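You operate a simulated robot arm through the tools that you are given. There is no shell and no other tool. Be economical: measure what you need, move in short steps, check, and stop when the job is done.

Carry out the task below with a simulated two-armed robot. There is one attempt and no reset: what you move stays moved.

## Task
On the folding table, fold the tea towel in half, so that it is half as long.

The check looks at the end state, three seconds after you hand in, the way a careful person would. Anything else that was tipped, shoved, dropped, spilled or broken makes it a failure. Flat cloth is picked up by pressing the open fingertips on it (5 to 10 N) and closing them slowly along it; thin cloth reads only 2 to 8 mm in the jaws.

## Robot
Two 7-joint arms with two-finger parallel grippers on one trunk, on a base that drives. Base frame: it is fixed to the floor where the robot stands at the start and does not move with it; the origin is under the middle of the robot, x ahead of it, y to its left, z up. Units: cm, rad, N and s.
The left shoulder is at the start at [7, 16.3, 102], the right one opposite. Places, roughly: folding table [50, 0, 70]. Payload 3.43 kg a hand.
The TCP of each hand is the grasp point between the finger pads, 3.4 cm short of the fingertips. In the tool frame z runs along the fingers and y along their closing line. Largest opening 12.8 cm; finger width 2.4, thickness 1.2; the body of the gripper, 4.8 by 13 cm, starts 9.6 cm behind the TCP.
Orientation is that of the tool frame in the base frame, as a unit quaternion [w, x, y, z]. With the fingers straight down and closing along the base's y, the tool's x points along the base's -x, its y along +y and its z along -z.

## Interface
- The arms move only by the tool drive_tool. It takes "left_targets", "right_targets" or both (then of equal length, played together; a hand with none holds still); each is a list of rows, each an object of numbers (a shift or turn left out is 0, a gripper value left out holds the last): "x", "y", "z": the shift along the tool's x, y, z in m; "rx", "ry", "rz": the turn, a rotation vector about the tool's x, y, z in rad; "fingers": the finger opening in m, from 0 to 0.128. In form: [{"x": .., "y": .., "z": .., "rx": .., "ry": .., "rz": .., "fingers": ..}, ...]. A call has 1 to 12 rows; each row shifts and turns the commanded pose from where the row before left it, along the tool's axes as they then stand. A row lasts 0.2 s, in which the tool goes at most 5 cm and 0.15 rad; a call with a longer step from one row to the next is refused whole, and so is a gripper value outside its range. A pose out of reach is approached as far as the arm can. The call stops where the force on the tool passes 40 N (or 10 N more than at its start, if that is more) or the arm is blocked; 0.2 s more then pass. The fingers move at their own pace (about 15.3 cm/s each) and stop on an object; they squeeze with about 35 N. The grip force told is the motor's: it shows also when the fingers shut on nothing. Time passes only in rows, and 0.2 s behind the last, so rows that do not move let the fingers close. It gives the time, the measured TCP pose, the force on the tool (base axes), the opening and the grip force at its end, in the units of the frame above (readings bear some noise), and new pictures: "show" is both (left out), scene, wrist or none (wrist: the cameras of the hands that moved).
- Cameras (640 x 400 px; columns grow to the right, rows downward): "scene" is now at [12.45, -2.72, 123.86]; the picture's right is [-0.34, -0.94, 0.00], its down [-0.69, 0.25, -0.68] and it looks along [0.64, -0.23, -0.74] (base axes); focal length 227 px, centre (320, 200). "left" rides on the left gripper at [7.6, 1.1, -16] in its tool frame; the picture's right is [-0.15, 0.99, 0.00], its down [-0.88, -0.13, -0.46] and it looks along [-0.45, -0.07, 0.89] (tool axes); focal length 234 px, centre (320, 200). "right" rides on the right gripper at [7.6, -1.1, -16] in its tool frame; the picture's right is [0.15, 0.99, 0.00], its down [-0.88, 0.13, -0.46] and it looks along [-0.45, 0.07, 0.89] (tool axes); focal length 234 px, centre (320, 200). There is no depth. A picture from a camera that has moved, and an enlarged one, comes with that camera's place and axes in the base frame and with its lens. The place of the scene camera against the robot may be out by one fixed shift of up to 1.8 cm in any direction.
- move_column(by): slides the trunk up (or, below 0, down) by that many cm; the arms and the scene camera ride with it, the base frame stays. It gives what a move gives, with no picture.
- roll_base(legs): drives the robot by 1 to 6 legs, each [ahead, left, turn to the left] in cm, cm and rad, along the robot's own axes; the way and the turn of a leg run together, so that a leg with both is an arc; at most 150 cm and 3.142 rad a leg. The arms and the cameras ride along, it lands a little off, and it stops where it bumps. It gives what a move gives, and a new picture of the scene camera.
- pan_tilt(pan, tilt): turns the head with the scene camera to pan (to the left, within 1.501 rad either way) and tilt (down, from -0.506 to 1.204), counted from straight ahead of the robot. It gives what a move gives, and a new picture of the scene camera.
- enlarge(camera, box): a new picture of the part [left, top, right, bottom] of that camera's present view, enlarged. No time passes.
- sign_off(): hands the job in; it is judged then, once.

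Work in short steps. Places have to be worked out from the pictures, the camera data and where the tool is seen: move nearer, look again, correct. Check each grasp and each placing, and mend what went wrong. You have 120 turns and 170 pictures in all, those below and enlarged ones among them. Open the grippers and draw the arms clear of the work before you hand the job in, unless the task says otherwise; then end with one line.

The tools are called after ">>>" as a command line: name --argument value ..., lists and objects as JSON in quotes. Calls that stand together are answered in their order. drive_tool: Moves the arms, as the interface text tells. Its arguments: {"type":"object","properties":{"left_targets":{"type":"array","items":{"type":"object","properties":{"x":{"type":"number"},"y":{"type":"number"},"z":{"type":"number"},"rx":{"type":"number"},"ry":{"type":"number"},"rz":{"type":"number"},"fingers":{"type":"number"}}}},"right_targets":{"type":"array","items":{"type":"object","properties":{"x":{"type":"number"},"y":{"type":"number"},"z":{"type":"number"},"rx":{"type":"number"},"ry":{"type":"number"},"rz":{"type":"number"},"fingers":{"type":"number"}}}},"show":{"type":"string","enum":["both","scene","wrist","none"]}},"required":[]} The other tools are called the same way: move_column (by) slides the trunk up or down; roll_base (legs) drives the base; pan_tilt (pan, tilt) turns the head that bears the scene camera; enlarge (camera, box) takes an enlarged picture of a part of a camera's view; sign_off () hands the job in.

At the start:

```text
time: 0.0
left_ee_pos: [68.25, 29.03, 94.34]
left_tool_rot: [0.0, -0.001, 1.0, 0.0]
left_ft_force: [-0.7, -0.2, -0.2]
left_width: 12.79
left_gripper_force: 0.1
right_ee_pos: [41.15, -15.92, 97.11]
right_tool_rot: [0.0, 0.0, 1.0, 0.0]
right_ft_force: [-0.6, 0.9, -0.2]
right_width: 12.81
right_gripper_force: 0.0
trunk travel left (down, up): [-50.0, 44.0]
robot x, y, heading: [0.09, -0.33, 0.002]
head pan, tilt: [-0.344, 0.829]
```

scene: 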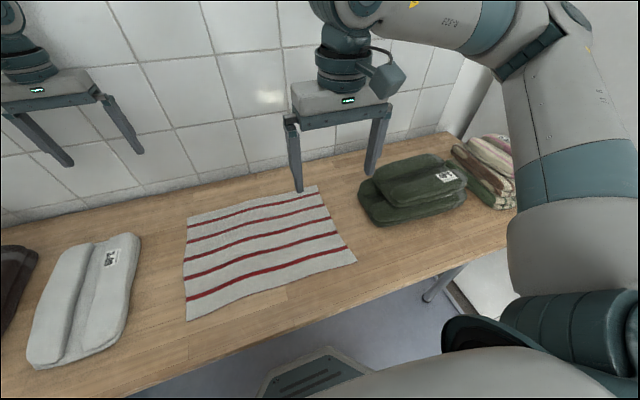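
right: 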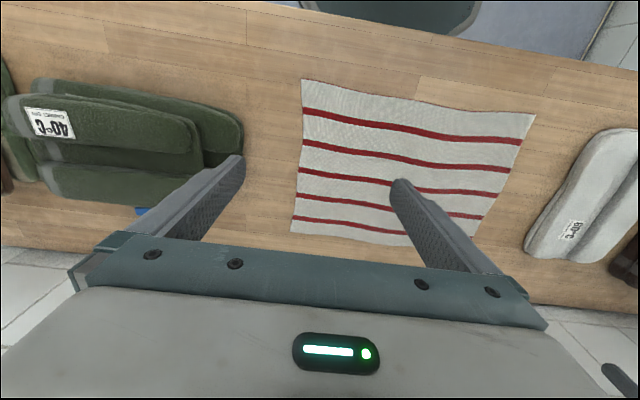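
left: 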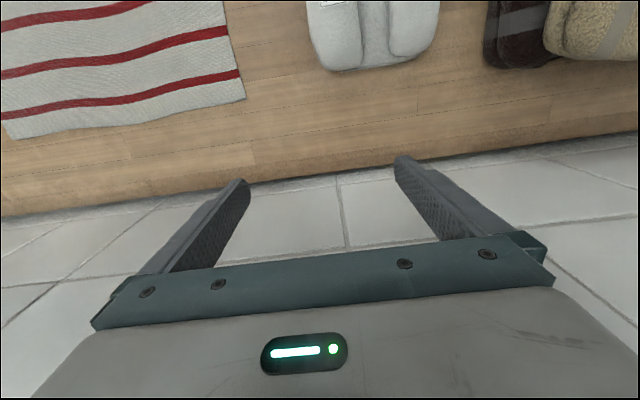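

The towel lies at about x 36.5–68.5, y −21.5–21, so its long side runs along y. I plan to carry the y=+21 edge over to y=−21, with the left hand on the far corner and the right hand on the near one. I'll shift the base left first so the arms don't cross.

>>> roll_base --legs '[[0, 14, 0]]'

```text
time: 1.3
left_ee_pos: [68.31, 42.97, 94.31]
left_tool_rot: [-0.001, 0.0, 1.0, 0.0]
left_ft_force: [-1.0, -0.5, 0.2]
left_width: 12.81
left_gripper_force: 0.1
right_ee_pos: [41.02, -1.85, 97.25]
right_tool_rot: [-0.001, 0.001, 1.0, 0.0]
right_ft_force: [-0.4, 0.1, 0.5]
right_width: 12.8
right_gripper_force: 0.0
trunk travel left (down, up): [-50.0, 44.0]
robot x, y, heading: [0.02, 14.2, -0.002]
head pan, tilt: [-0.344, 0.829]
camera scene: at [12.46, 11.51, 123.87], right [-0.34, -0.94, 0.0], down [-0.69, 0.25, -0.68], along [0.63, -0.23, -0.74], focal length 227 px, centre (320, 200)
```

scene: 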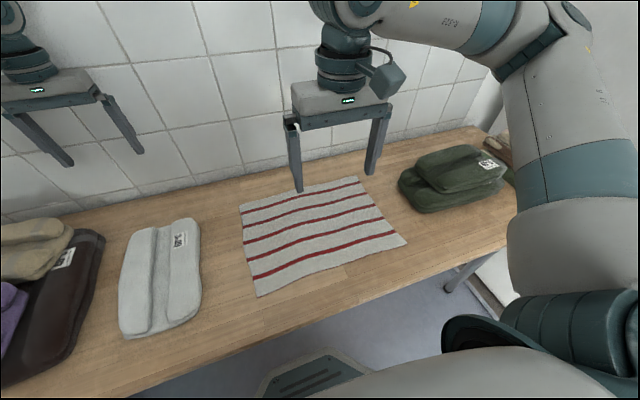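

The shift landed well. Next I bring both hands above the left-edge corners, about 10 cm over the cloth, and look.

>>> drive_tool --left_targets '[{"x": 0.004, "y": -0.0425, "z": 0.02}, {"x": 0.004, "y": -0.0425, "z": 0.02}, {"x": 0.004, "y": -0.0425, "z": 0.02}, {"x": 0.004, "y": -0.0425, "z": 0.02}, {"x": 0.004, "y": -0.0425, "z": 0.02}, {"x": 0.003, "y": -0.0425, "z": 0.02}, {}]' --right_targets '[{"x": 0.0033, "y": 0.0323, "z": 0.025}, {"x": 0.0033, "y": 0.0323, "z": 0.025}, {"x": 0.0033, "y": 0.0323, "z": 0.025}, {"x": 0.0033, "y": 0.0323, "z": 0.025}, {"x": 0.0033, "y": 0.0323, "z": 0.025}, {"x": 0.0033, "y": 0.0323, "z": 0.025}, {}]'

```text
time: 2.9
left_ee_pos: [65.91, 17.31, 82.28]
left_tool_rot: [0.001, 0.001, 1.0, 0.0]
left_ft_force: [-0.5, -0.1, 0.1]
left_width: 12.8
left_gripper_force: 0.1
right_ee_pos: [38.9, 17.58, 82.19]
right_tool_rot: [0.0, 0.002, 1.0, 0.0]
right_ft_force: [0.0, 0.7, 0.2]
right_width: 12.82
right_gripper_force: 0.1
trunk travel left (down, up): [-50.0, 44.0]
robot x, y, heading: [0.02, 14.02, -0.002]
head pan, tilt: [-0.344, 0.829]
camera scene: at [12.42, 11.46, 123.87], right [-0.34, -0.94, 0.0], down [-0.69, 0.25, -0.68], along [0.64, -0.23, -0.74], focal length 227 px, centre (320, 200)
camera right: at [31.33, 16.54, 98.18], right [-0.14, 0.99, 0.0], down [0.88, 0.13, 0.46], along [0.45, 0.06, -0.89], focal length 234 px, centre (320, 200)
camera left: at [58.3, 18.53, 98.21], right [0.15, 0.99, 0.0], down [0.88, -0.13, 0.46], along [0.45, -0.07, -0.89], focal length 234 px, centre (320, 200)
```

scene: 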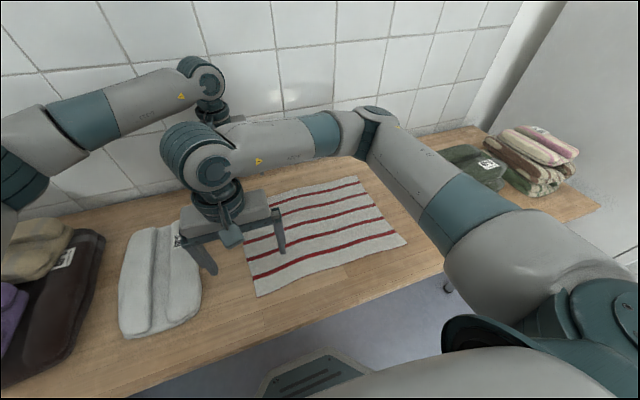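
right: 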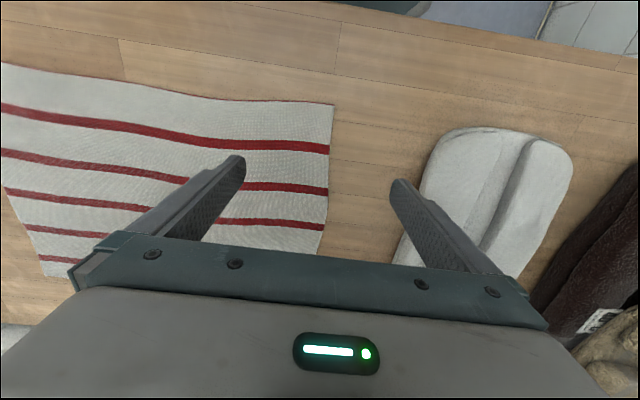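
left: 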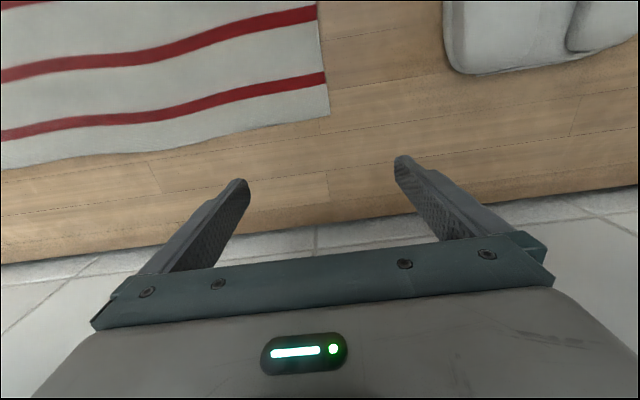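

Combining the wrist and scene views, the surface is nearer z≈72.7. The left edge's corners are at about (33.2, 18.1) and (61.7, 19). The near corner is too close to the robot, so I back the base up 6 cm.

>>> roll_base --legs '[[-6, 0, 0]]'

>>> drive_tool --left_targets '[{"y": -0.009, "z": 0.01, "fingers": 0.045}, {"y": -0.009, "z": 0.015}, {}, {}]' --right_targets '[{"x": -0.012, "y": -0.01, "z": 0.01, "fingers": 0.045}, {"x": -0.012, "y": -0.01, "z": 0.015}, {}, {}]'

```text
time: 3.9
left_ee_pos: [59.77, 17.43, 82.36]
left_tool_rot: [0.0, 0.001, 1.0, 0.0]
left_ft_force: [-0.1, 0.2, 0.5]
left_width: 12.83
left_gripper_force: 0.0
right_ee_pos: [32.7, 17.6, 82.25]
right_tool_rot: [0.001, 0.001, 1.0, 0.0]
right_ft_force: [-0.3, 0.5, 0.4]
right_width: 12.81
right_gripper_force: 0.1
trunk travel left (down, up): [-50.0, 44.0]
robot x, y, heading: [-5.68, 14.14, 0.002]
head pan, tilt: [-0.344, 0.829]
camera scene: at [6.22, 11.47, 123.88], right [-0.34, -0.94, 0.0], down [-0.69, 0.25, -0.68], along [0.64, -0.23, -0.74], focal length 227 px, centre (320, 200)
```

scene: 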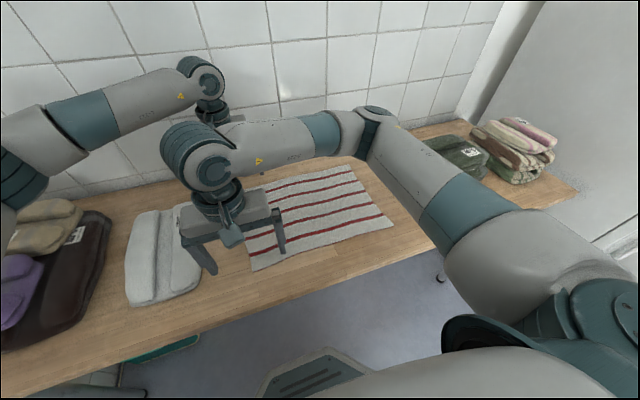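

```text
time: 4.9
left_ee_pos: [59.89, 15.59, 79.71]
left_tool_rot: [0.0, 0.001, 1.0, 0.0]
left_ft_force: [-0.7, 1.0, 0.3]
left_width: 4.51
left_gripper_force: 0.0
right_ee_pos: [35.21, 15.6, 79.73]
right_tool_rot: [0.0, 0.001, 1.0, 0.0]
right_ft_force: [0.2, -0.6, -0.2]
right_width: 4.51
right_gripper_force: 0.0
trunk travel left (down, up): [-50.0, 44.0]
robot x, y, heading: [-6.21, 14.0, -0.001]
head pan, tilt: [-0.344, 0.829]
camera scene: at [6.41, 11.44, 123.86], right [-0.34, -0.94, 0.0], down [-0.69, 0.25, -0.67], along [0.63, -0.23, -0.74], focal length 227 px, centre (320, 200)
camera right: at [27.77, 14.47, 95.62], right [-0.14, 0.99, 0.0], down [0.88, 0.13, 0.46], along [0.45, 0.07, -0.89], focal length 234 px, centre (320, 200)
camera left: at [52.25, 16.86, 95.69], right [0.15, 0.99, 0.0], down [0.88, -0.13, 0.46], along [0.45, -0.07, -0.89], focal length 234 px, centre (320, 200)
```

scene: 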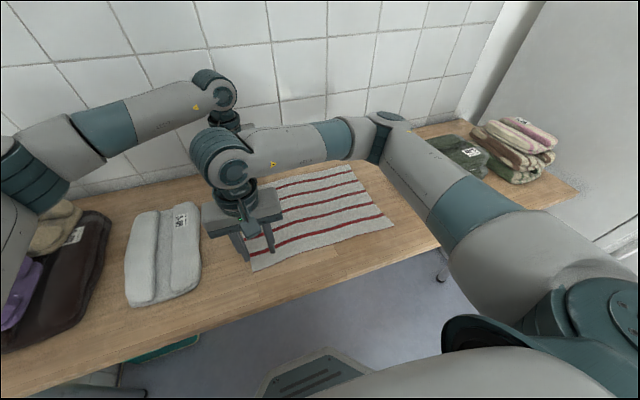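
right: 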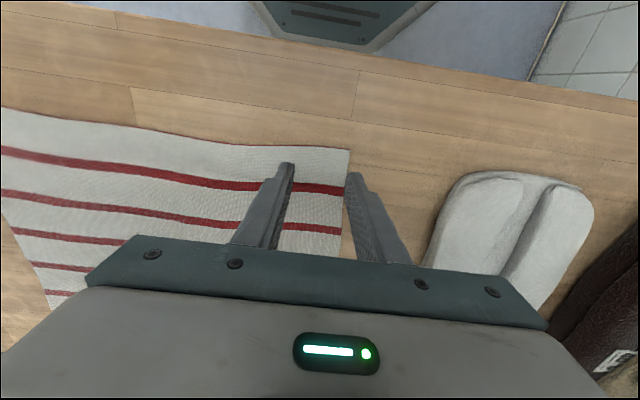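
left: 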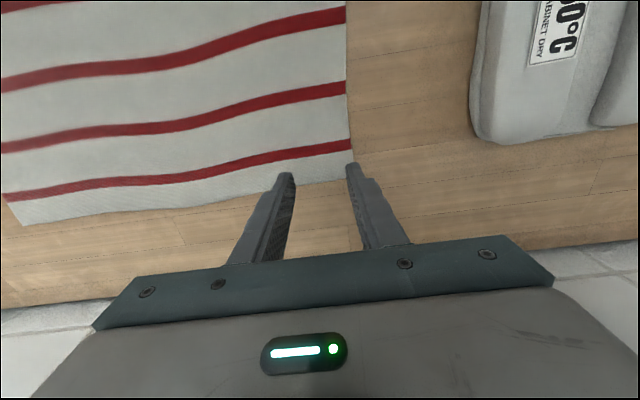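

Corners refined to about (33.3, 18.3) and (62.1, 18.9). I move slightly inward and go down 2.5 cm with a 4 cm opening.

>>> drive_tool --left_targets '[{"y": -0.004, "z": 0.01, "fingers": 0.04}, {"z": 0.01}, {"z": 0.005}, {}]' --right_targets '[{"y": -0.008, "z": 0.01, "fingers": 0.04}, {"z": 0.01}, {"z": 0.005}, {}]' --show "wrist"

```text
time: 5.9
left_ee_pos: [59.89, 15.37, 77.26]
left_tool_rot: [0.0, 0.001, 1.0, 0.0]
left_ft_force: [-0.6, -0.3, -0.4]
left_width: 3.99
left_gripper_force: 0.1
right_ee_pos: [35.39, 14.75, 77.14]
right_tool_rot: [0.0, 0.002, 1.0, 0.0]
right_ft_force: [0.6, 0.9, 0.4]
right_width: 3.95
right_gripper_force: 0.0
trunk travel left (down, up): [-50.0, 44.0]
robot x, y, heading: [-5.87, 14.09, -0.003]
head pan, tilt: [-0.344, 0.829]
camera right: at [27.74, 13.68, 93.13], right [-0.14, 0.99, 0.0], down [0.88, 0.13, 0.46], along [0.45, 0.07, -0.89], focal length 234 px, centre (320, 200)
camera left: at [52.28, 16.43, 93.17], right [0.15, 0.99, 0.0], down [0.88, -0.13, 0.46], along [0.45, -0.07, -0.89], focal length 234 px, centre (320, 200)
```

right: 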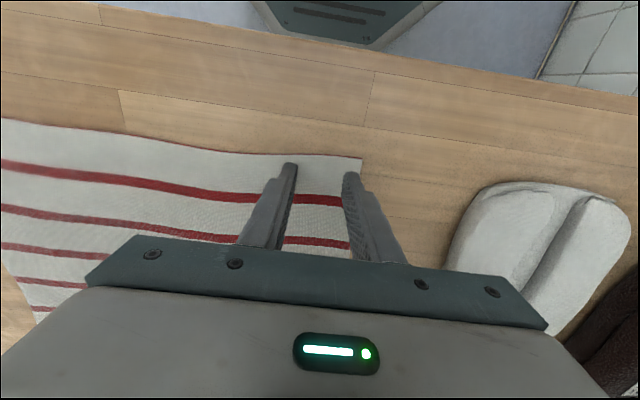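
left: 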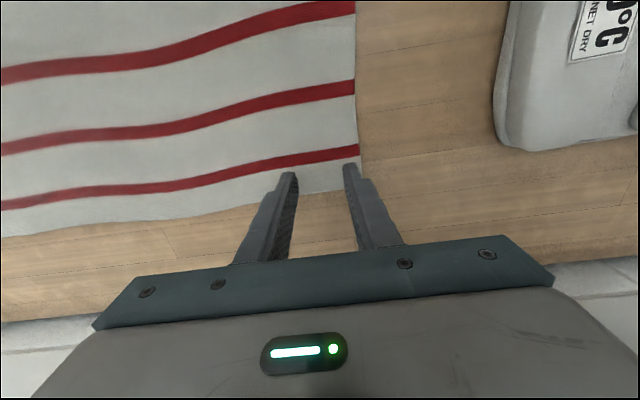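

No contact yet. I continue down in small steps and watch the force.

>>> drive_tool --left_targets '[{"z": 0.005}, {"z": 0.003}, {"z": 0.002}, {}]' --right_targets '[{"z": 0.005}, {"z": 0.003}, {"z": 0.002}, {}]' --show "wrist"

```text
time: 6.9
left_ee_pos: [59.69, 15.2, 76.41]
left_tool_rot: [0.0, 0.002, 1.0, 0.0]
left_ft_force: [1.3, 1.7, 7.4]
left_width: 4.0
left_gripper_force: 0.2
right_ee_pos: [35.16, 14.85, 76.44]
right_tool_rot: [0.0, 0.001, 1.0, 0.0]
right_ft_force: [3.5, -0.5, 11.8]
right_width: 3.97
right_gripper_force: 0.1
trunk travel left (down, up): [-50.0, 44.0]
robot x, y, heading: [-6.15, 14.54, 0.001]
head pan, tilt: [-0.344, 0.829]
camera right: at [27.63, 13.73, 92.3], right [-0.14, 0.99, 0.0], down [0.88, 0.13, 0.46], along [0.45, 0.07, -0.89], focal length 234 px, centre (320, 200)
camera left: at [52.19, 16.43, 92.31], right [0.15, 0.99, 0.0], down [0.88, -0.13, 0.46], along [0.45, -0.07, -0.89], focal length 234 px, centre (320, 200)
```

right: 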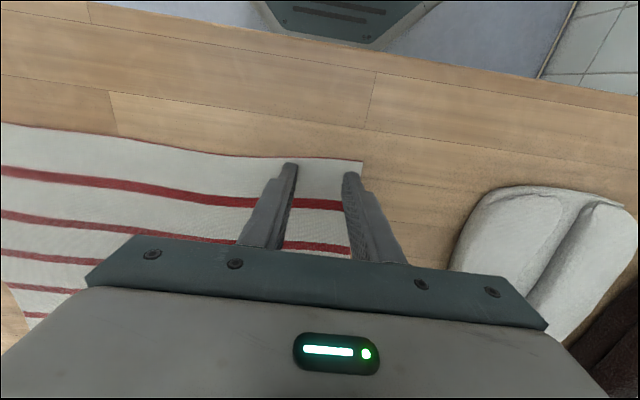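
left: 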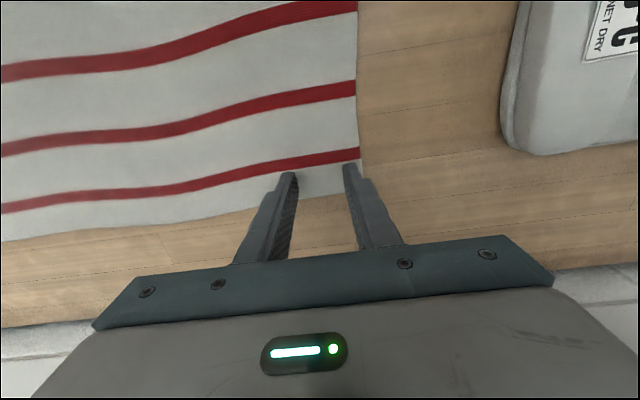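

Both hands are in contact, so the surface is at about z 73. The left fingers are right at the far edge, so I lift both slightly and bring the left one 0.8 cm inboard before pressing again.

>>> drive_tool --left_targets '[{"z": -0.01}, {"x": 0.008}, {"z": 0.007}, {"z": 0.003}, {}]' --right_targets '[{"z": -0.001}, {}, {}, {}, {}]' --show "wrist"

```text
time: 8.1
left_ee_pos: [59.12, 15.28, 76.36]
left_tool_rot: [0.0, 0.0, 1.0, 0.0]
left_ft_force: [-0.3, 0.9, 4.6]
left_width: 3.98
left_gripper_force: 0.0
right_ee_pos: [35.31, 14.85, 76.29]
right_tool_rot: [0.001, 0.002, 1.0, 0.0]
right_ft_force: [3.5, -0.7, 13.7]
right_width: 3.98
right_gripper_force: 0.1
trunk travel left (down, up): [-50.0, 44.0]
robot x, y, heading: [-6.11, 14.11, -0.0]
head pan, tilt: [-0.344, 0.829]
camera right: at [27.65, 13.74, 92.3], right [-0.14, 0.99, 0.0], down [0.88, 0.13, 0.46], along [0.45, 0.07, -0.89], focal length 234 px, centre (320, 200)
camera left: at [51.34, 16.45, 92.32], right [0.15, 0.99, 0.0], down [0.88, -0.13, 0.46], along [0.45, -0.07, -0.89], focal length 234 px, centre (320, 200)
```

right: 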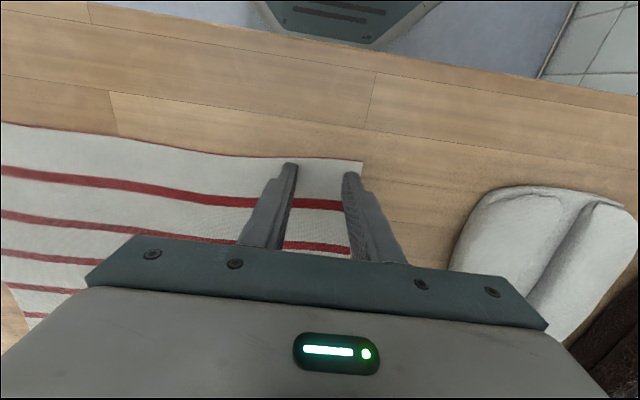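
left: 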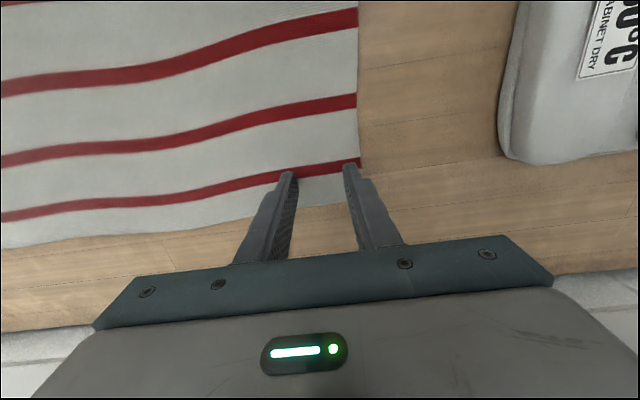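

Both hands are well placed. I even out the pressing force and close slowly along the cloth.

>>> drive_tool --left_targets '[{"z": 0.001, "fingers": 0.036}, {"fingers": 0.032}, {"fingers": 0.028}, {"fingers": 0.024}, {"fingers": 0.02}, {"fingers": 0.016}, {"fingers": 0.012}, {"fingers": 0.008}, {"fingers": 0.004}, {"fingers": 0.0}, {}, {}]' --right_targets '[{"z": -0.001, "fingers": 0.036}, {"fingers": 0.032}, {"fingers": 0.028}, {"fingers": 0.024}, {"fingers": 0.02}, {"fingers": 0.016}, {"fingers": 0.012}, {"fingers": 0.008}, {"fingers": 0.004}, {"fingers": 0.0}, {}, {}]'

```text
time: 10.7
left_ee_pos: [58.8, 15.19, 76.37]
left_tool_rot: [0.002, 0.0, 1.0, 0.0]
left_ft_force: [0.0, 5.7, 24.9]
left_width: 0.21
left_gripper_force: 35.0
right_ee_pos: [35.17, 14.94, 76.43]
right_tool_rot: [0.001, 0.002, 1.0, -0.001]
right_ft_force: [1.0, -0.9, -0.7]
right_width: 0.22
right_gripper_force: 35.1
trunk travel left (down, up): [-50.0, 44.0]
robot x, y, heading: [-6.2, 14.16, -0.0]
head pan, tilt: [-0.344, 0.829]
camera scene: at [6.16, 11.51, 123.9], right [-0.34, -0.94, 0.0], down [-0.69, 0.25, -0.68], along [0.64, -0.23, -0.74], focal length 227 px, centre (320, 200)
camera right: at [27.5, 13.79, 92.47], right [-0.14, 0.99, 0.0], down [0.88, 0.13, 0.46], along [0.45, 0.07, -0.89], focal length 234 px, centre (320, 200)
camera left: at [51.26, 16.49, 92.29], right [0.15, 0.99, 0.0], down [0.88, -0.13, 0.46], along [0.45, -0.07, -0.89], focal length 234 px, centre (320, 200)
```

scene: 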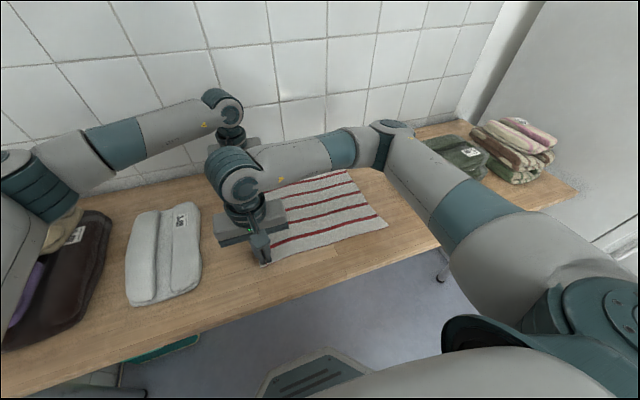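
right: 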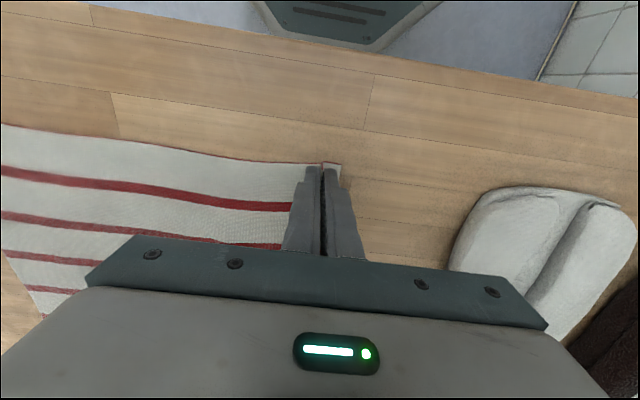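
left: 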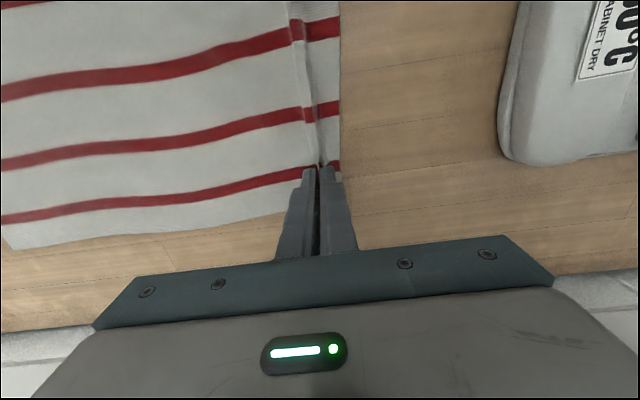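

Both pinches hold (2 mm), but they leave a 2 cm tail and a pleat that would turn back as a lip after the fold. I'll re-grip right at the edge, with the outer finger just off the cloth. First I open, lift and look.

>>> drive_tool --left_targets '[{"fingers": 0.02}, {"fingers": 0.04}, {"z": -0.01}, {"z": -0.015}, {}, {}]' --right_targets '[{"fingers": 0.02}, {"fingers": 0.04}, {"z": -0.01}, {"z": -0.015}, {}, {}]' --show "wrist"

```text
time: 12.1
left_ee_pos: [58.97, 15.27, 78.74]
left_tool_rot: [0.0, 0.001, 1.0, -0.001]
left_ft_force: [-0.1, -0.6, 0.1]
left_width: 4.0
left_gripper_force: 0.1
right_ee_pos: [35.13, 14.89, 78.93]
right_tool_rot: [0.0, 0.001, 1.0, -0.001]
right_ft_force: [0.1, -0.5, -0.2]
right_width: 4.02
right_gripper_force: 0.0
trunk travel left (down, up): [-50.0, 44.0]
robot x, y, heading: [-5.81, 14.52, -0.0]
head pan, tilt: [-0.344, 0.829]
camera right: at [27.64, 13.82, 94.92], right [-0.14, 0.99, 0.0], down [0.88, 0.13, 0.46], along [0.45, 0.07, -0.89], focal length 234 px, centre (320, 200)
camera left: at [51.39, 16.48, 94.65], right [0.15, 0.99, 0.0], down [0.88, -0.13, 0.46], along [0.45, -0.07, -0.89], focal length 234 px, centre (320, 200)
```

right: 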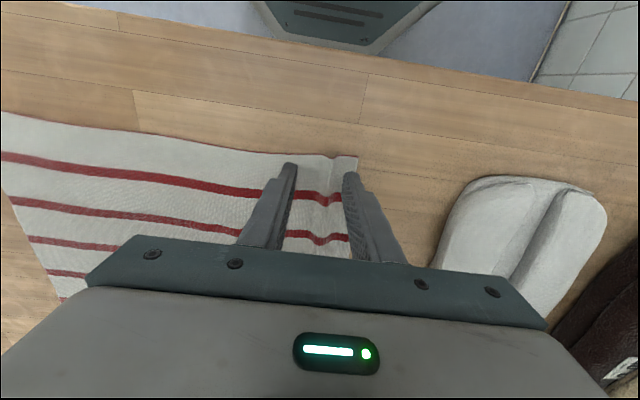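
left: 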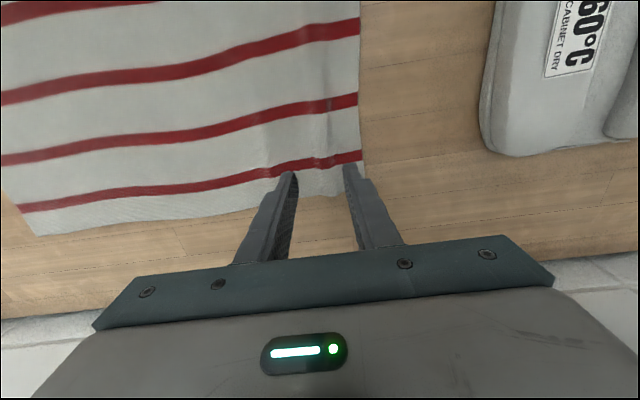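

The cloth relaxed almost flat again. I shift both hands out about 2.5 cm so the outer pad sits just beyond the edge (y≈18.4 near, 18.9 far), narrow the opening to 2.5 cm, and come down.

>>> drive_tool --left_targets '[{"y": 0.026, "fingers": 0.025}, {"z": 0.012}, {"z": 0.007}, {}]' --right_targets '[{"y": 0.025, "fingers": 0.025}, {"z": 0.012}, {"z": 0.007}, {}]' --show "wrist"

```text
time: 13.1
left_ee_pos: [58.86, 17.82, 76.85]
left_tool_rot: [0.0, 0.002, 1.0, 0.001]
left_ft_force: [0.3, 0.4, -0.1]
left_width: 2.48
left_gripper_force: 0.1
right_ee_pos: [35.32, 17.44, 77.05]
right_tool_rot: [0.0, 0.001, 1.0, 0.0]
right_ft_force: [0.3, 0.4, 1.8]
right_width: 2.49
right_gripper_force: 0.1
trunk travel left (down, up): [-50.0, 44.0]
robot x, y, heading: [-5.98, 14.12, -0.008]
head pan, tilt: [-0.344, 0.829]
camera right: at [27.7, 16.28, 92.99], right [-0.14, 0.99, 0.0], down [0.88, 0.13, 0.46], along [0.45, 0.07, -0.89], focal length 234 px, centre (320, 200)
camera left: at [51.37, 19.01, 92.8], right [0.15, 0.99, 0.0], down [0.88, -0.13, 0.46], along [0.45, -0.07, -0.89], focal length 234 px, centre (320, 200)
```

right: 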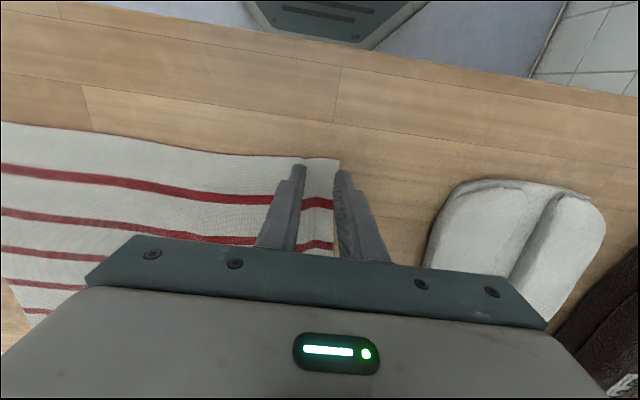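
left: 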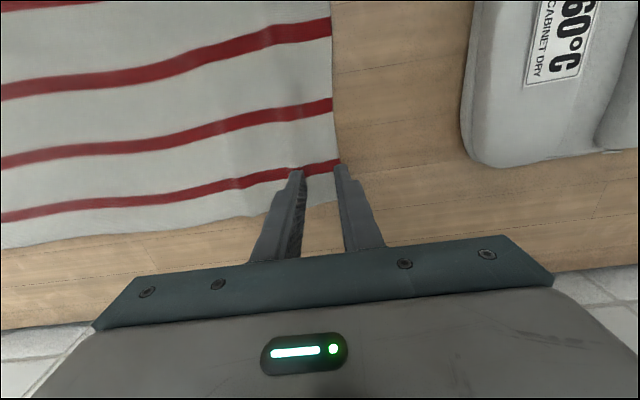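

The outer fingers sit right at or just off the edge on both sides. I press down to contact and check the force.

>>> drive_tool --left_targets '[{"z": 0.003}, {"z": 0.002}, {}]' --right_targets '[{"z": 0.003}, {"z": 0.002}, {}]' --show "none"

>>> enlarge --camera "left" --box '[240, 120, 440, 245]'

>>> enlarge --camera "right" --box '[240, 120, 440, 245]'

```text
time: 13.9
left_ee_pos: [58.95, 17.74, 76.36]
left_tool_rot: [0.001, 0.001, 1.0, -0.001]
left_ft_force: [0.6, 1.1, 4.6]
left_width: 2.55
left_gripper_force: 0.5
right_ee_pos: [35.25, 17.31, 76.5]
right_tool_rot: [0.0, 0.002, 1.0, 0.0]
right_ft_force: [-0.8, 0.3, 0.1]
right_width: 2.51
right_gripper_force: 0.0
trunk travel left (down, up): [-50.0, 44.0]
robot x, y, heading: [-6.12, 14.53, -0.004]
head pan, tilt: [-0.344, 0.829]
```

```text
3.20 times, centred on (340, 182) of left
camera zoom: at [51.39, 18.98, 92.33], right [0.15, 0.99, 0.0], down [0.88, -0.13, 0.46], along [0.45, -0.07, -0.89], focal length 749 px, centre (256, 256)
```

zoom: 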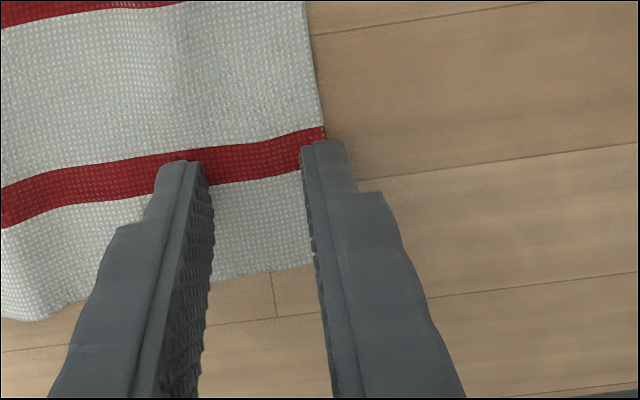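

```text
3.20 times, centred on (340, 182) of right
camera zoom: at [27.67, 16.27, 92.51], right [-0.14, 0.99, 0.0], down [0.88, 0.13, 0.46], along [0.45, 0.07, -0.89], focal length 749 px, centre (256, 256)
```

zoom: 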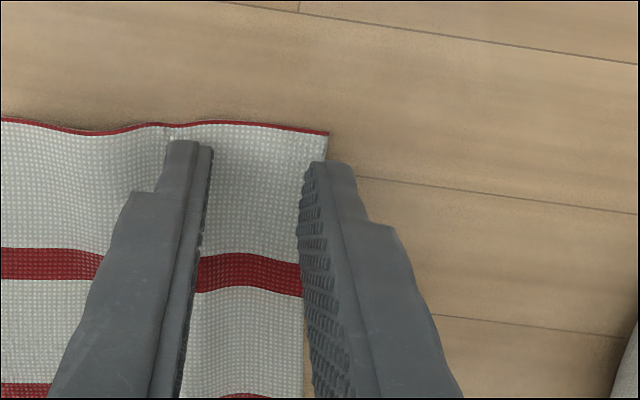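

The outer fingers still overlap the edge by about 0.6 cm. I lift a bit, shift out 7 mm, widen to 2.8 cm, and press again.

>>> drive_tool --left_targets '[{"z": -0.006}, {"y": 0.007, "fingers": 0.028}, {"z": 0.004}, {"z": 0.002}, {}]' --right_targets '[{"z": -0.005}, {"y": 0.007, "fingers": 0.028}, {"z": 0.004}, {"z": 0.002}, {}]' --show "none"

>>> enlarge --camera "left" --box '[240, 120, 440, 245]'

>>> enlarge --camera "right" --box '[240, 120, 440, 245]'

```text
time: 15.1
left_ee_pos: [59.03, 18.56, 76.48]
left_tool_rot: [0.0, 0.001, 1.0, 0.0]
left_ft_force: [1.3, 0.7, 3.1]
left_width: 2.81
left_gripper_force: 0.1
right_ee_pos: [35.19, 18.0, 76.39]
right_tool_rot: [0.0, 0.002, 1.0, -0.001]
right_ft_force: [-0.3, 0.5, -0.5]
right_width: 2.82
right_gripper_force: 0.1
trunk travel left (down, up): [-50.0, 44.0]
robot x, y, heading: [-6.02, 13.89, -0.004]
head pan, tilt: [-0.344, 0.829]
```

```text
3.20 times, centred on (340, 182) of left
camera zoom: at [51.4, 19.7, 92.32], right [0.15, 0.99, 0.0], down [0.88, -0.13, 0.46], along [0.45, -0.07, -0.89], focal length 749 px, centre (256, 256)
```

zoom: 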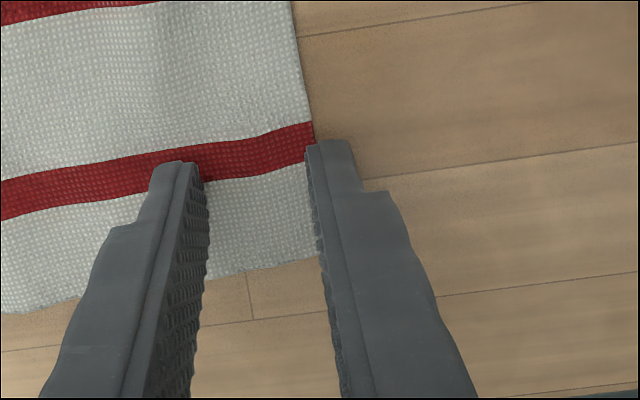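

```text
3.20 times, centred on (340, 182) of right
camera zoom: at [27.72, 16.92, 92.4], right [-0.14, 0.99, 0.0], down [0.88, 0.13, 0.46], along [0.45, 0.07, -0.89], focal length 749 px, centre (256, 256)
```

zoom: 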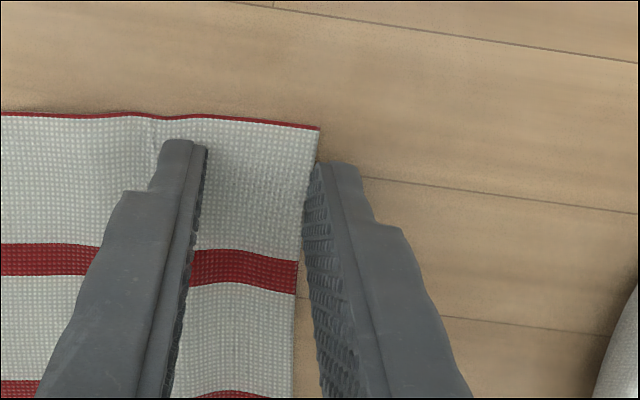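

The right hand is now just off the edge; the left needs about 4 mm more. Then I press and close slowly.

>>> drive_tool --left_targets '[{"z": -0.005}, {"y": 0.004}, {"z": 0.004}, {"z": 0.002}, {"fingers": 0.023}, {"fingers": 0.018}, {"fingers": 0.014}, {"fingers": 0.01}, {"fingers": 0.006}, {"fingers": 0.003}, {"fingers": 0.0}, {}]' --right_targets '[{}, {}, {"z": 0.001}, {"z": 0.001}, {"fingers": 0.023}, {"fingers": 0.018}, {"fingers": 0.014}, {"fingers": 0.01}, {"fingers": 0.006}, {"fingers": 0.003}, {"fingers": 0.0}, {}]' --show "none"

>>> enlarge --camera "left" --box '[240, 120, 440, 245]'

>>> enlarge --camera "right" --box '[240, 120, 440, 245]'

```text
time: 17.7
left_ee_pos: [58.85, 18.83, 76.27]
left_tool_rot: [0.002, 0.001, 1.0, 0.0]
left_ft_force: [1.8, -0.8, 15.3]
left_width: 0.2
left_gripper_force: 34.8
right_ee_pos: [35.36, 18.04, 76.43]
right_tool_rot: [0.001, 0.002, 1.0, 0.0]
right_ft_force: [2.1, 0.7, 15.1]
right_width: 0.21
right_gripper_force: 34.9
trunk travel left (down, up): [-50.0, 44.0]
robot x, y, heading: [-5.94, 14.26, -0.003]
head pan, tilt: [-0.344, 0.829]
```

```text
3.20 times, centred on (340, 182) of left
camera zoom: at [51.26, 20.07, 92.29], right [0.15, 0.99, 0.0], down [0.88, -0.13, 0.46], along [0.45, -0.07, -0.89], focal length 749 px, centre (256, 256)
```

zoom: 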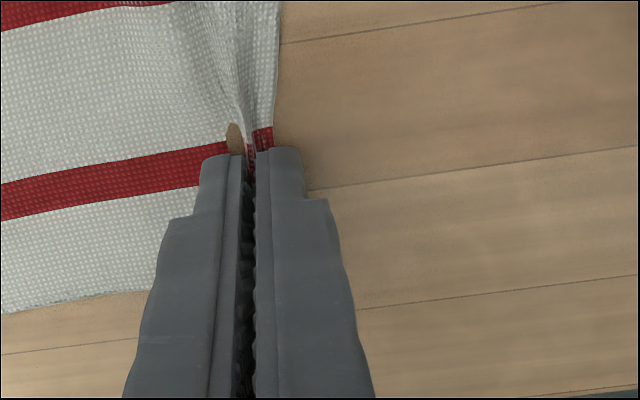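

```text
3.20 times, centred on (340, 182) of right
camera zoom: at [27.57, 16.9, 92.29], right [-0.14, 0.99, 0.0], down [0.88, 0.13, 0.46], along [0.45, 0.07, -0.89], focal length 749 px, centre (256, 256)
```

zoom: 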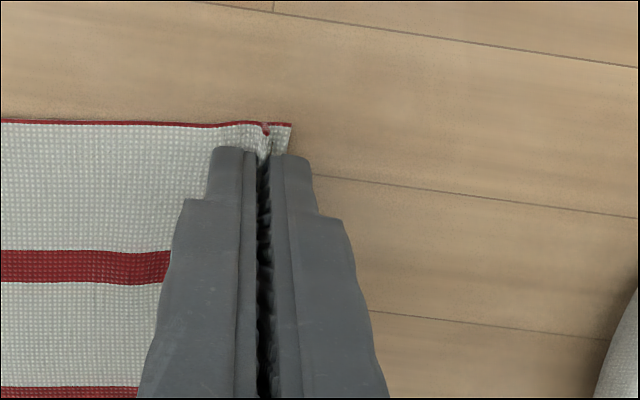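

Now each pinch holds the very edge with only about 1 cm of tail. I lift 4 cm to confirm the grasp.

>>> drive_tool --left_targets '[{"z": -0.01}, {"z": -0.015}, {"z": -0.015}, {}]' --right_targets '[{"z": -0.01}, {"z": -0.015}, {"z": -0.015}, {}]'

```text
time: 18.7
left_ee_pos: [58.93, 18.98, 80.21]
left_tool_rot: [-0.001, 0.001, 1.0, 0.0]
left_ft_force: [-0.6, 0.0, 0.5]
left_width: 0.2
left_gripper_force: 35.3
right_ee_pos: [35.24, 18.0, 80.23]
right_tool_rot: [0.0, 0.002, 1.0, 0.0]
right_ft_force: [-0.1, -0.1, 0.2]
right_width: 0.19
right_gripper_force: 35.2
trunk travel left (down, up): [-50.0, 44.0]
robot x, y, heading: [-6.04, 14.13, -0.003]
head pan, tilt: [-0.344, 0.829]
camera scene: at [6.4, 11.47, 123.86], right [-0.34, -0.94, 0.0], down [-0.69, 0.25, -0.68], along [0.63, -0.23, -0.74], focal length 227 px, centre (320, 200)
camera right: at [27.76, 16.94, 96.16], right [-0.14, 0.99, 0.0], down [0.88, 0.13, 0.46], along [0.45, 0.07, -0.89], focal length 234 px, centre (320, 200)
camera left: at [51.37, 20.09, 96.18], right [0.15, 0.99, 0.0], down [0.88, -0.13, 0.46], along [0.45, -0.07, -0.89], focal length 234 px, centre (320, 200)
```

scene: 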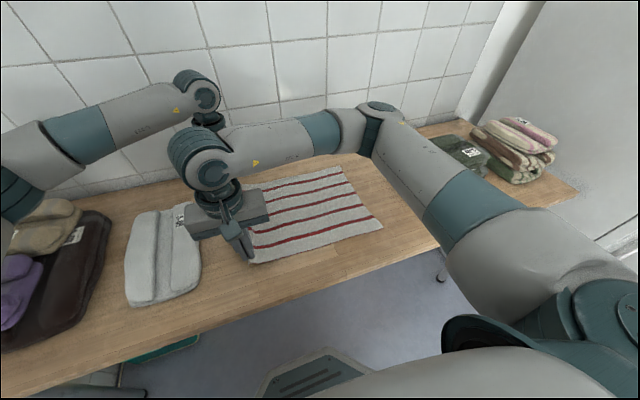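
right: 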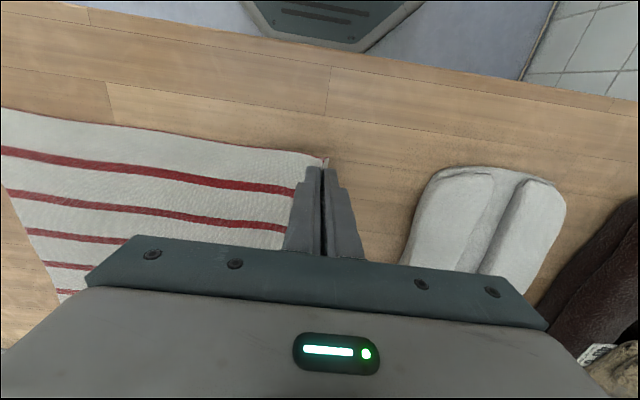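
left: 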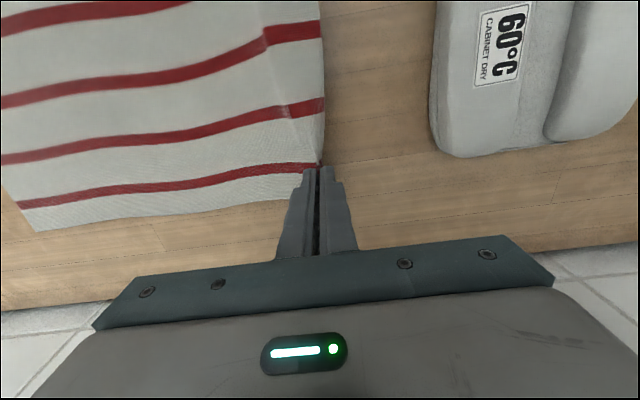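

The grasp holds on both sides. I carry the edge up along the first half of the arc, to y≈0 at about 17 cm height.

>>> drive_tool --left_targets '[{"y": -0.0215, "z": -0.0235}, {"y": -0.0215, "z": -0.0235}, {"y": -0.0135, "z": -0.0175}, {"y": -0.0135, "z": -0.0175}, {"y": -0.0175, "z": -0.0135}, {"y": -0.0175, "z": -0.0135}, {"y": -0.0205, "z": -0.0085}, {"y": -0.0205, "z": -0.0085}, {"y": -0.022, "z": -0.003}, {"y": -0.022, "z": -0.003}, {}]' --right_targets '[{"y": -0.0215, "z": -0.0235}, {"y": -0.0215, "z": -0.0235}, {"y": -0.0135, "z": -0.0175}, {"y": -0.0135, "z": -0.0175}, {"y": -0.0175, "z": -0.0135}, {"y": -0.0175, "z": -0.0135}, {"y": -0.0205, "z": -0.0085}, {"y": -0.0205, "z": -0.0085}, {"y": -0.022, "z": -0.003}, {"y": -0.022, "z": -0.003}, {}]'

```text
time: 21.1
left_ee_pos: [58.8, -0.03, 93.28]
left_tool_rot: [0.0, 0.001, 1.0, -0.001]
left_ft_force: [-0.4, 0.3, -0.1]
left_width: 0.17
left_gripper_force: 35.0
right_ee_pos: [35.48, -0.84, 93.49]
right_tool_rot: [0.0, 0.002, 1.0, -0.001]
right_ft_force: [1.6, 0.6, -0.2]
right_width: 0.18
right_gripper_force: 35.3
trunk travel left (down, up): [-50.0, 44.0]
robot x, y, heading: [-5.95, 14.3, -0.0]
head pan, tilt: [-0.344, 0.829]
camera scene: at [6.44, 11.57, 123.86], right [-0.34, -0.94, 0.0], down [-0.69, 0.25, -0.68], along [0.63, -0.23, -0.74], focal length 227 px, centre (320, 200)
camera right: at [27.88, -1.99, 109.41], right [-0.14, 0.99, 0.0], down [0.88, 0.13, 0.46], along [0.45, 0.06, -0.89], focal length 234 px, centre (320, 200)
camera left: at [51.38, 1.19, 109.28], right [0.15, 0.99, 0.0], down [0.88, -0.13, 0.46], along [0.45, -0.07, -0.89], focal length 234 px, centre (320, 200)
```

scene: 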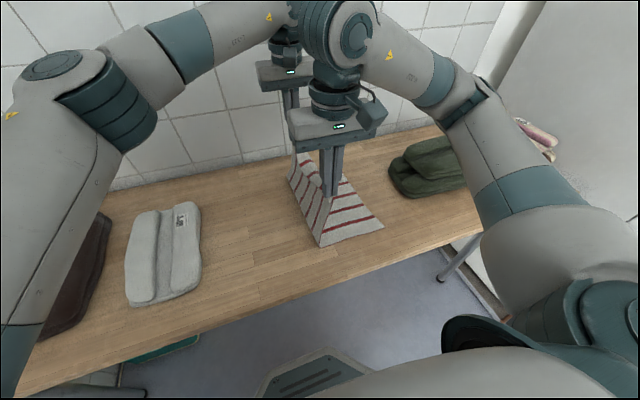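
right: 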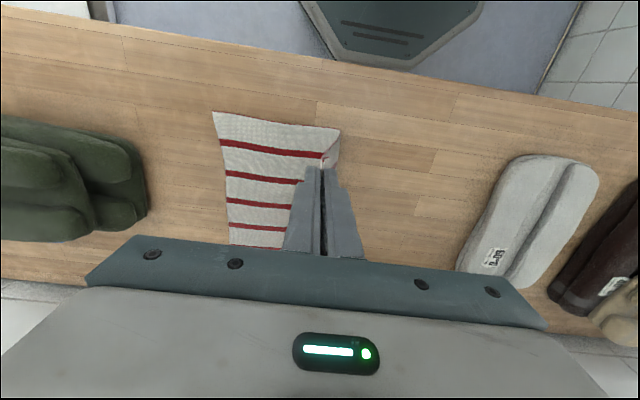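
left: 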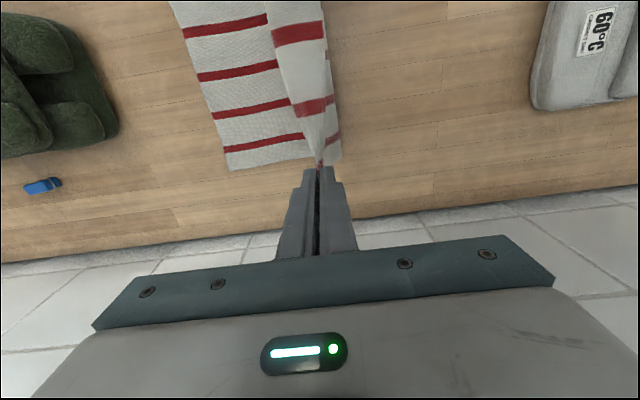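

The fold is swinging well. The lower edge now lies at about y −17 (near) and −15.6 (far), so I carry the held edge down to about y −14 and 3.5 cm above the table, then look.

>>> drive_tool --left_targets '[{"y": -0.0165, "z": 0.008}, {"y": -0.0165, "z": 0.008}, {"y": -0.0165, "z": 0.008}, {"y": -0.013, "z": 0.0117}, {"y": -0.013, "z": 0.0117}, {"y": -0.013, "z": 0.0117}, {"y": -0.0095, "z": 0.015}, {"y": -0.0095, "z": 0.015}, {"y": -0.0095, "z": 0.015}, {"y": -0.005, "z": 0.015}, {"y": -0.005, "z": 0.015}, {}]' --right_targets '[{"y": -0.0173, "z": 0.008}, {"y": -0.0173, "z": 0.008}, {"y": -0.0173, "z": 0.008}, {"y": -0.0133, "z": 0.0117}, {"y": -0.0133, "z": 0.0117}, {"y": -0.0133, "z": 0.0117}, {"y": -0.01, "z": 0.015}, {"y": -0.01, "z": 0.015}, {"y": -0.01, "z": 0.015}, {"y": -0.005, "z": 0.015}, {"y": -0.005, "z": 0.015}, {}]'

```text
time: 23.7
left_ee_pos: [59.86, -8.63, 81.53]
left_tool_rot: [-0.001, 0.001, 1.0, -0.001]
left_ft_force: [-23.4, -5.5, -1.6]
left_width: 0.18
left_gripper_force: 35.6
left hand out of reach, approached as far as the arm can: row 7, 8, 9, 10, 11
right_ee_pos: [35.3, -14.12, 80.06]
right_tool_rot: [0.001, 0.002, 1.0, 0.001]
right_ft_force: [22.0, 5.7, 2.0]
right_width: 0.2
right_gripper_force: 35.3
trunk travel left (down, up): [-50.0, 44.0]
robot x, y, heading: [-6.2, 14.04, -0.002]
head pan, tilt: [-0.344, 0.829]
camera scene: at [6.4, 11.47, 123.86], right [-0.34, -0.94, 0.0], down [-0.69, 0.25, -0.68], along [0.64, -0.23, -0.74], focal length 227 px, centre (320, 200)
camera right: at [27.68, -15.28, 95.96], right [-0.14, 0.99, 0.0], down [0.88, 0.13, 0.46], along [0.45, 0.07, -0.89], focal length 234 px, centre (320, 200)
camera left: at [52.36, -7.3, 97.61], right [0.15, 0.99, 0.0], down [0.88, -0.13, 0.45], along [0.45, -0.07, -0.89], focal length 234 px, centre (320, 200)
```

scene: 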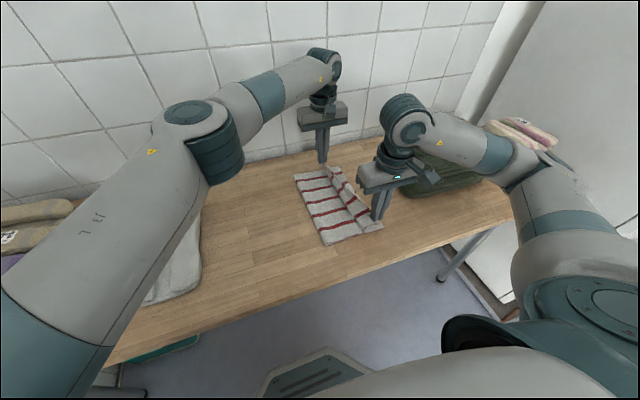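
right: 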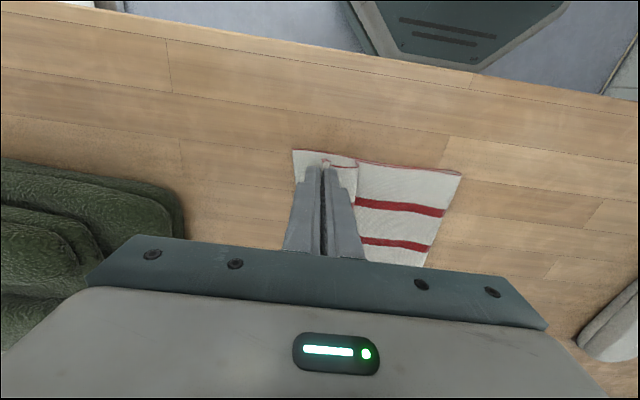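
left: 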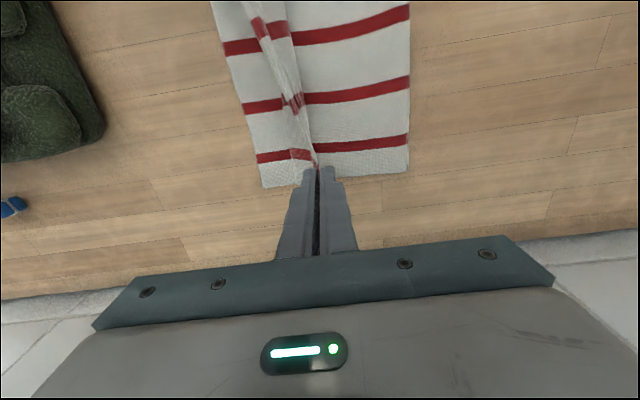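

The left arm ran out of reach at y≈−8.6 and is stretching the cloth in x. I bring the left command back to y≈−8 to release that tension, keeping the right still.

>>> drive_tool --left_targets '[{"y": 0.025}, {"y": 0.025}, {}]' --show "scene"

```text
time: 24.3
left_ee_pos: [59.39, -5.3, 81.59]
left_tool_rot: [-0.006, 0.006, 1.0, -0.003]
left_ft_force: [-17.4, -7.7, -1.4]
left_width: 0.26
left_gripper_force: 34.9
right_ee_pos: [35.69, -13.99, 80.26]
right_tool_rot: [0.006, 0.002, 1.0, 0.004]
right_ft_force: [18.3, 7.7, 0.6]
right_width: 0.19
right_gripper_force: 34.6
trunk travel left (down, up): [-50.0, 44.0]
robot x, y, heading: [-5.73, 14.46, -0.007]
head pan, tilt: [-0.344, 0.829]
stopped in row 2 (left hand): the force on the tool passed its limit (the readings are from after the stop); the commanded pose is now the measured one
camera scene: at [6.39, 11.44, 123.86], right [-0.34, -0.94, 0.0], down [-0.69, 0.25, -0.68], along [0.64, -0.23, -0.74], focal length 227 px, centre (320, 200)
```

scene: 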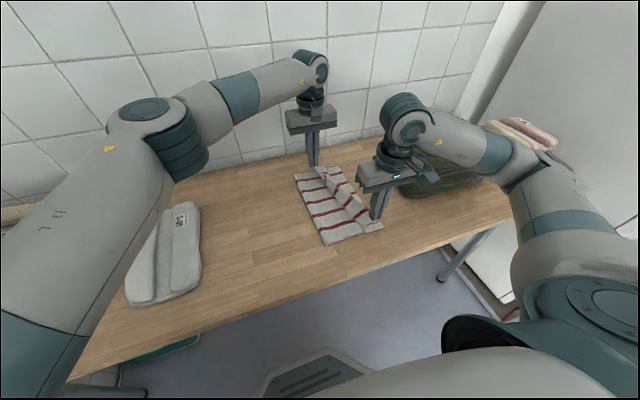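

The shift counted from the achieved pose, so tension remains. I move the left hand toward the right one (−x 2 cm, −y 2 cm).

>>> drive_tool --left_targets '[{"x": 0.01, "y": -0.01}, {"x": 0.008, "y": -0.01}, {}]' --show "scene"

```text
time: 25.1
left_ee_pos: [57.89, -6.98, 81.68]
left_tool_rot: [-0.002, 0.003, 1.0, -0.002]
left_ft_force: [0.3, 0.6, -0.2]
left_width: 0.2
left_gripper_force: 35.3
right_ee_pos: [35.3, -14.09, 80.06]
right_tool_rot: [0.003, 0.003, 1.0, 0.001]
right_ft_force: [-0.2, 0.5, -0.5]
right_width: 0.22
right_gripper_force: 34.9
trunk travel left (down, up): [-50.0, 44.0]
robot x, y, heading: [-6.19, 14.24, -0.001]
head pan, tilt: [-0.344, 0.829]
camera scene: at [6.4, 11.48, 123.86], right [-0.34, -0.94, 0.0], down [-0.69, 0.25, -0.68], along [0.64, -0.23, -0.74], focal length 227 px, centre (320, 200)
```

scene: 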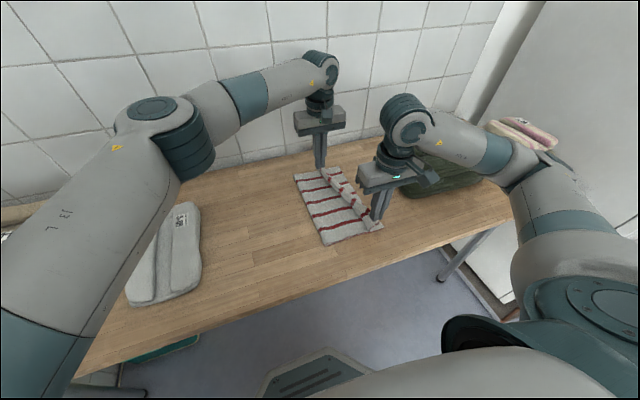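

Tension is gone. I bring the right hand level with the left (y≈−9), then roll the base 6 cm to the right so both hands ride to about y −13 to −15.

>>> drive_tool --right_targets '[{"y": 0.025, "z": -0.008}, {"y": 0.026, "z": -0.008}, {}]' --show "none"

>>> roll_base --legs '[[0, -6, 0]]'

```text
time: 25.9
left_ee_pos: [57.82, -7.07, 81.53]
left_tool_rot: [-0.004, 0.004, 1.0, -0.001]
left_ft_force: [0.1, -0.4, -0.4]
left_width: 0.18
left_gripper_force: 35.3
right_ee_pos: [35.37, -9.14, 81.71]
right_tool_rot: [0.002, 0.002, 1.0, 0.001]
right_ft_force: [0.0, 0.8, -0.5]
right_width: 0.19
right_gripper_force: 34.9
trunk travel left (down, up): [-50.0, 44.0]
robot x, y, heading: [-6.41, 14.29, -0.0]
head pan, tilt: [-0.344, 0.829]
```

```text
time: 26.8
left_ee_pos: [57.75, -13.09, 81.62]
left_tool_rot: [-0.004, 0.005, 1.0, -0.001]
left_ft_force: [-0.8, -1.2, 0.0]
left_width: 0.2
left_gripper_force: 35.1
right_ee_pos: [35.58, -14.98, 81.72]
right_tool_rot: [0.003, 0.001, 1.0, 0.002]
right_ft_force: [0.7, 0.2, -0.3]
right_width: 0.22
right_gripper_force: 35.6
trunk travel left (down, up): [-50.0, 44.0]
robot x, y, heading: [-6.32, 8.57, -0.005]
head pan, tilt: [-0.344, 0.829]
camera scene: at [6.39, 5.37, 123.86], right [-0.34, -0.94, 0.0], down [-0.69, 0.25, -0.67], along [0.63, -0.23, -0.74], focal length 227 px, centre (320, 200)
```

scene: 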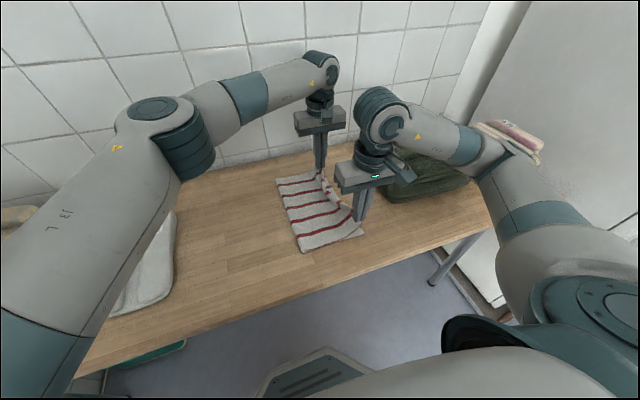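

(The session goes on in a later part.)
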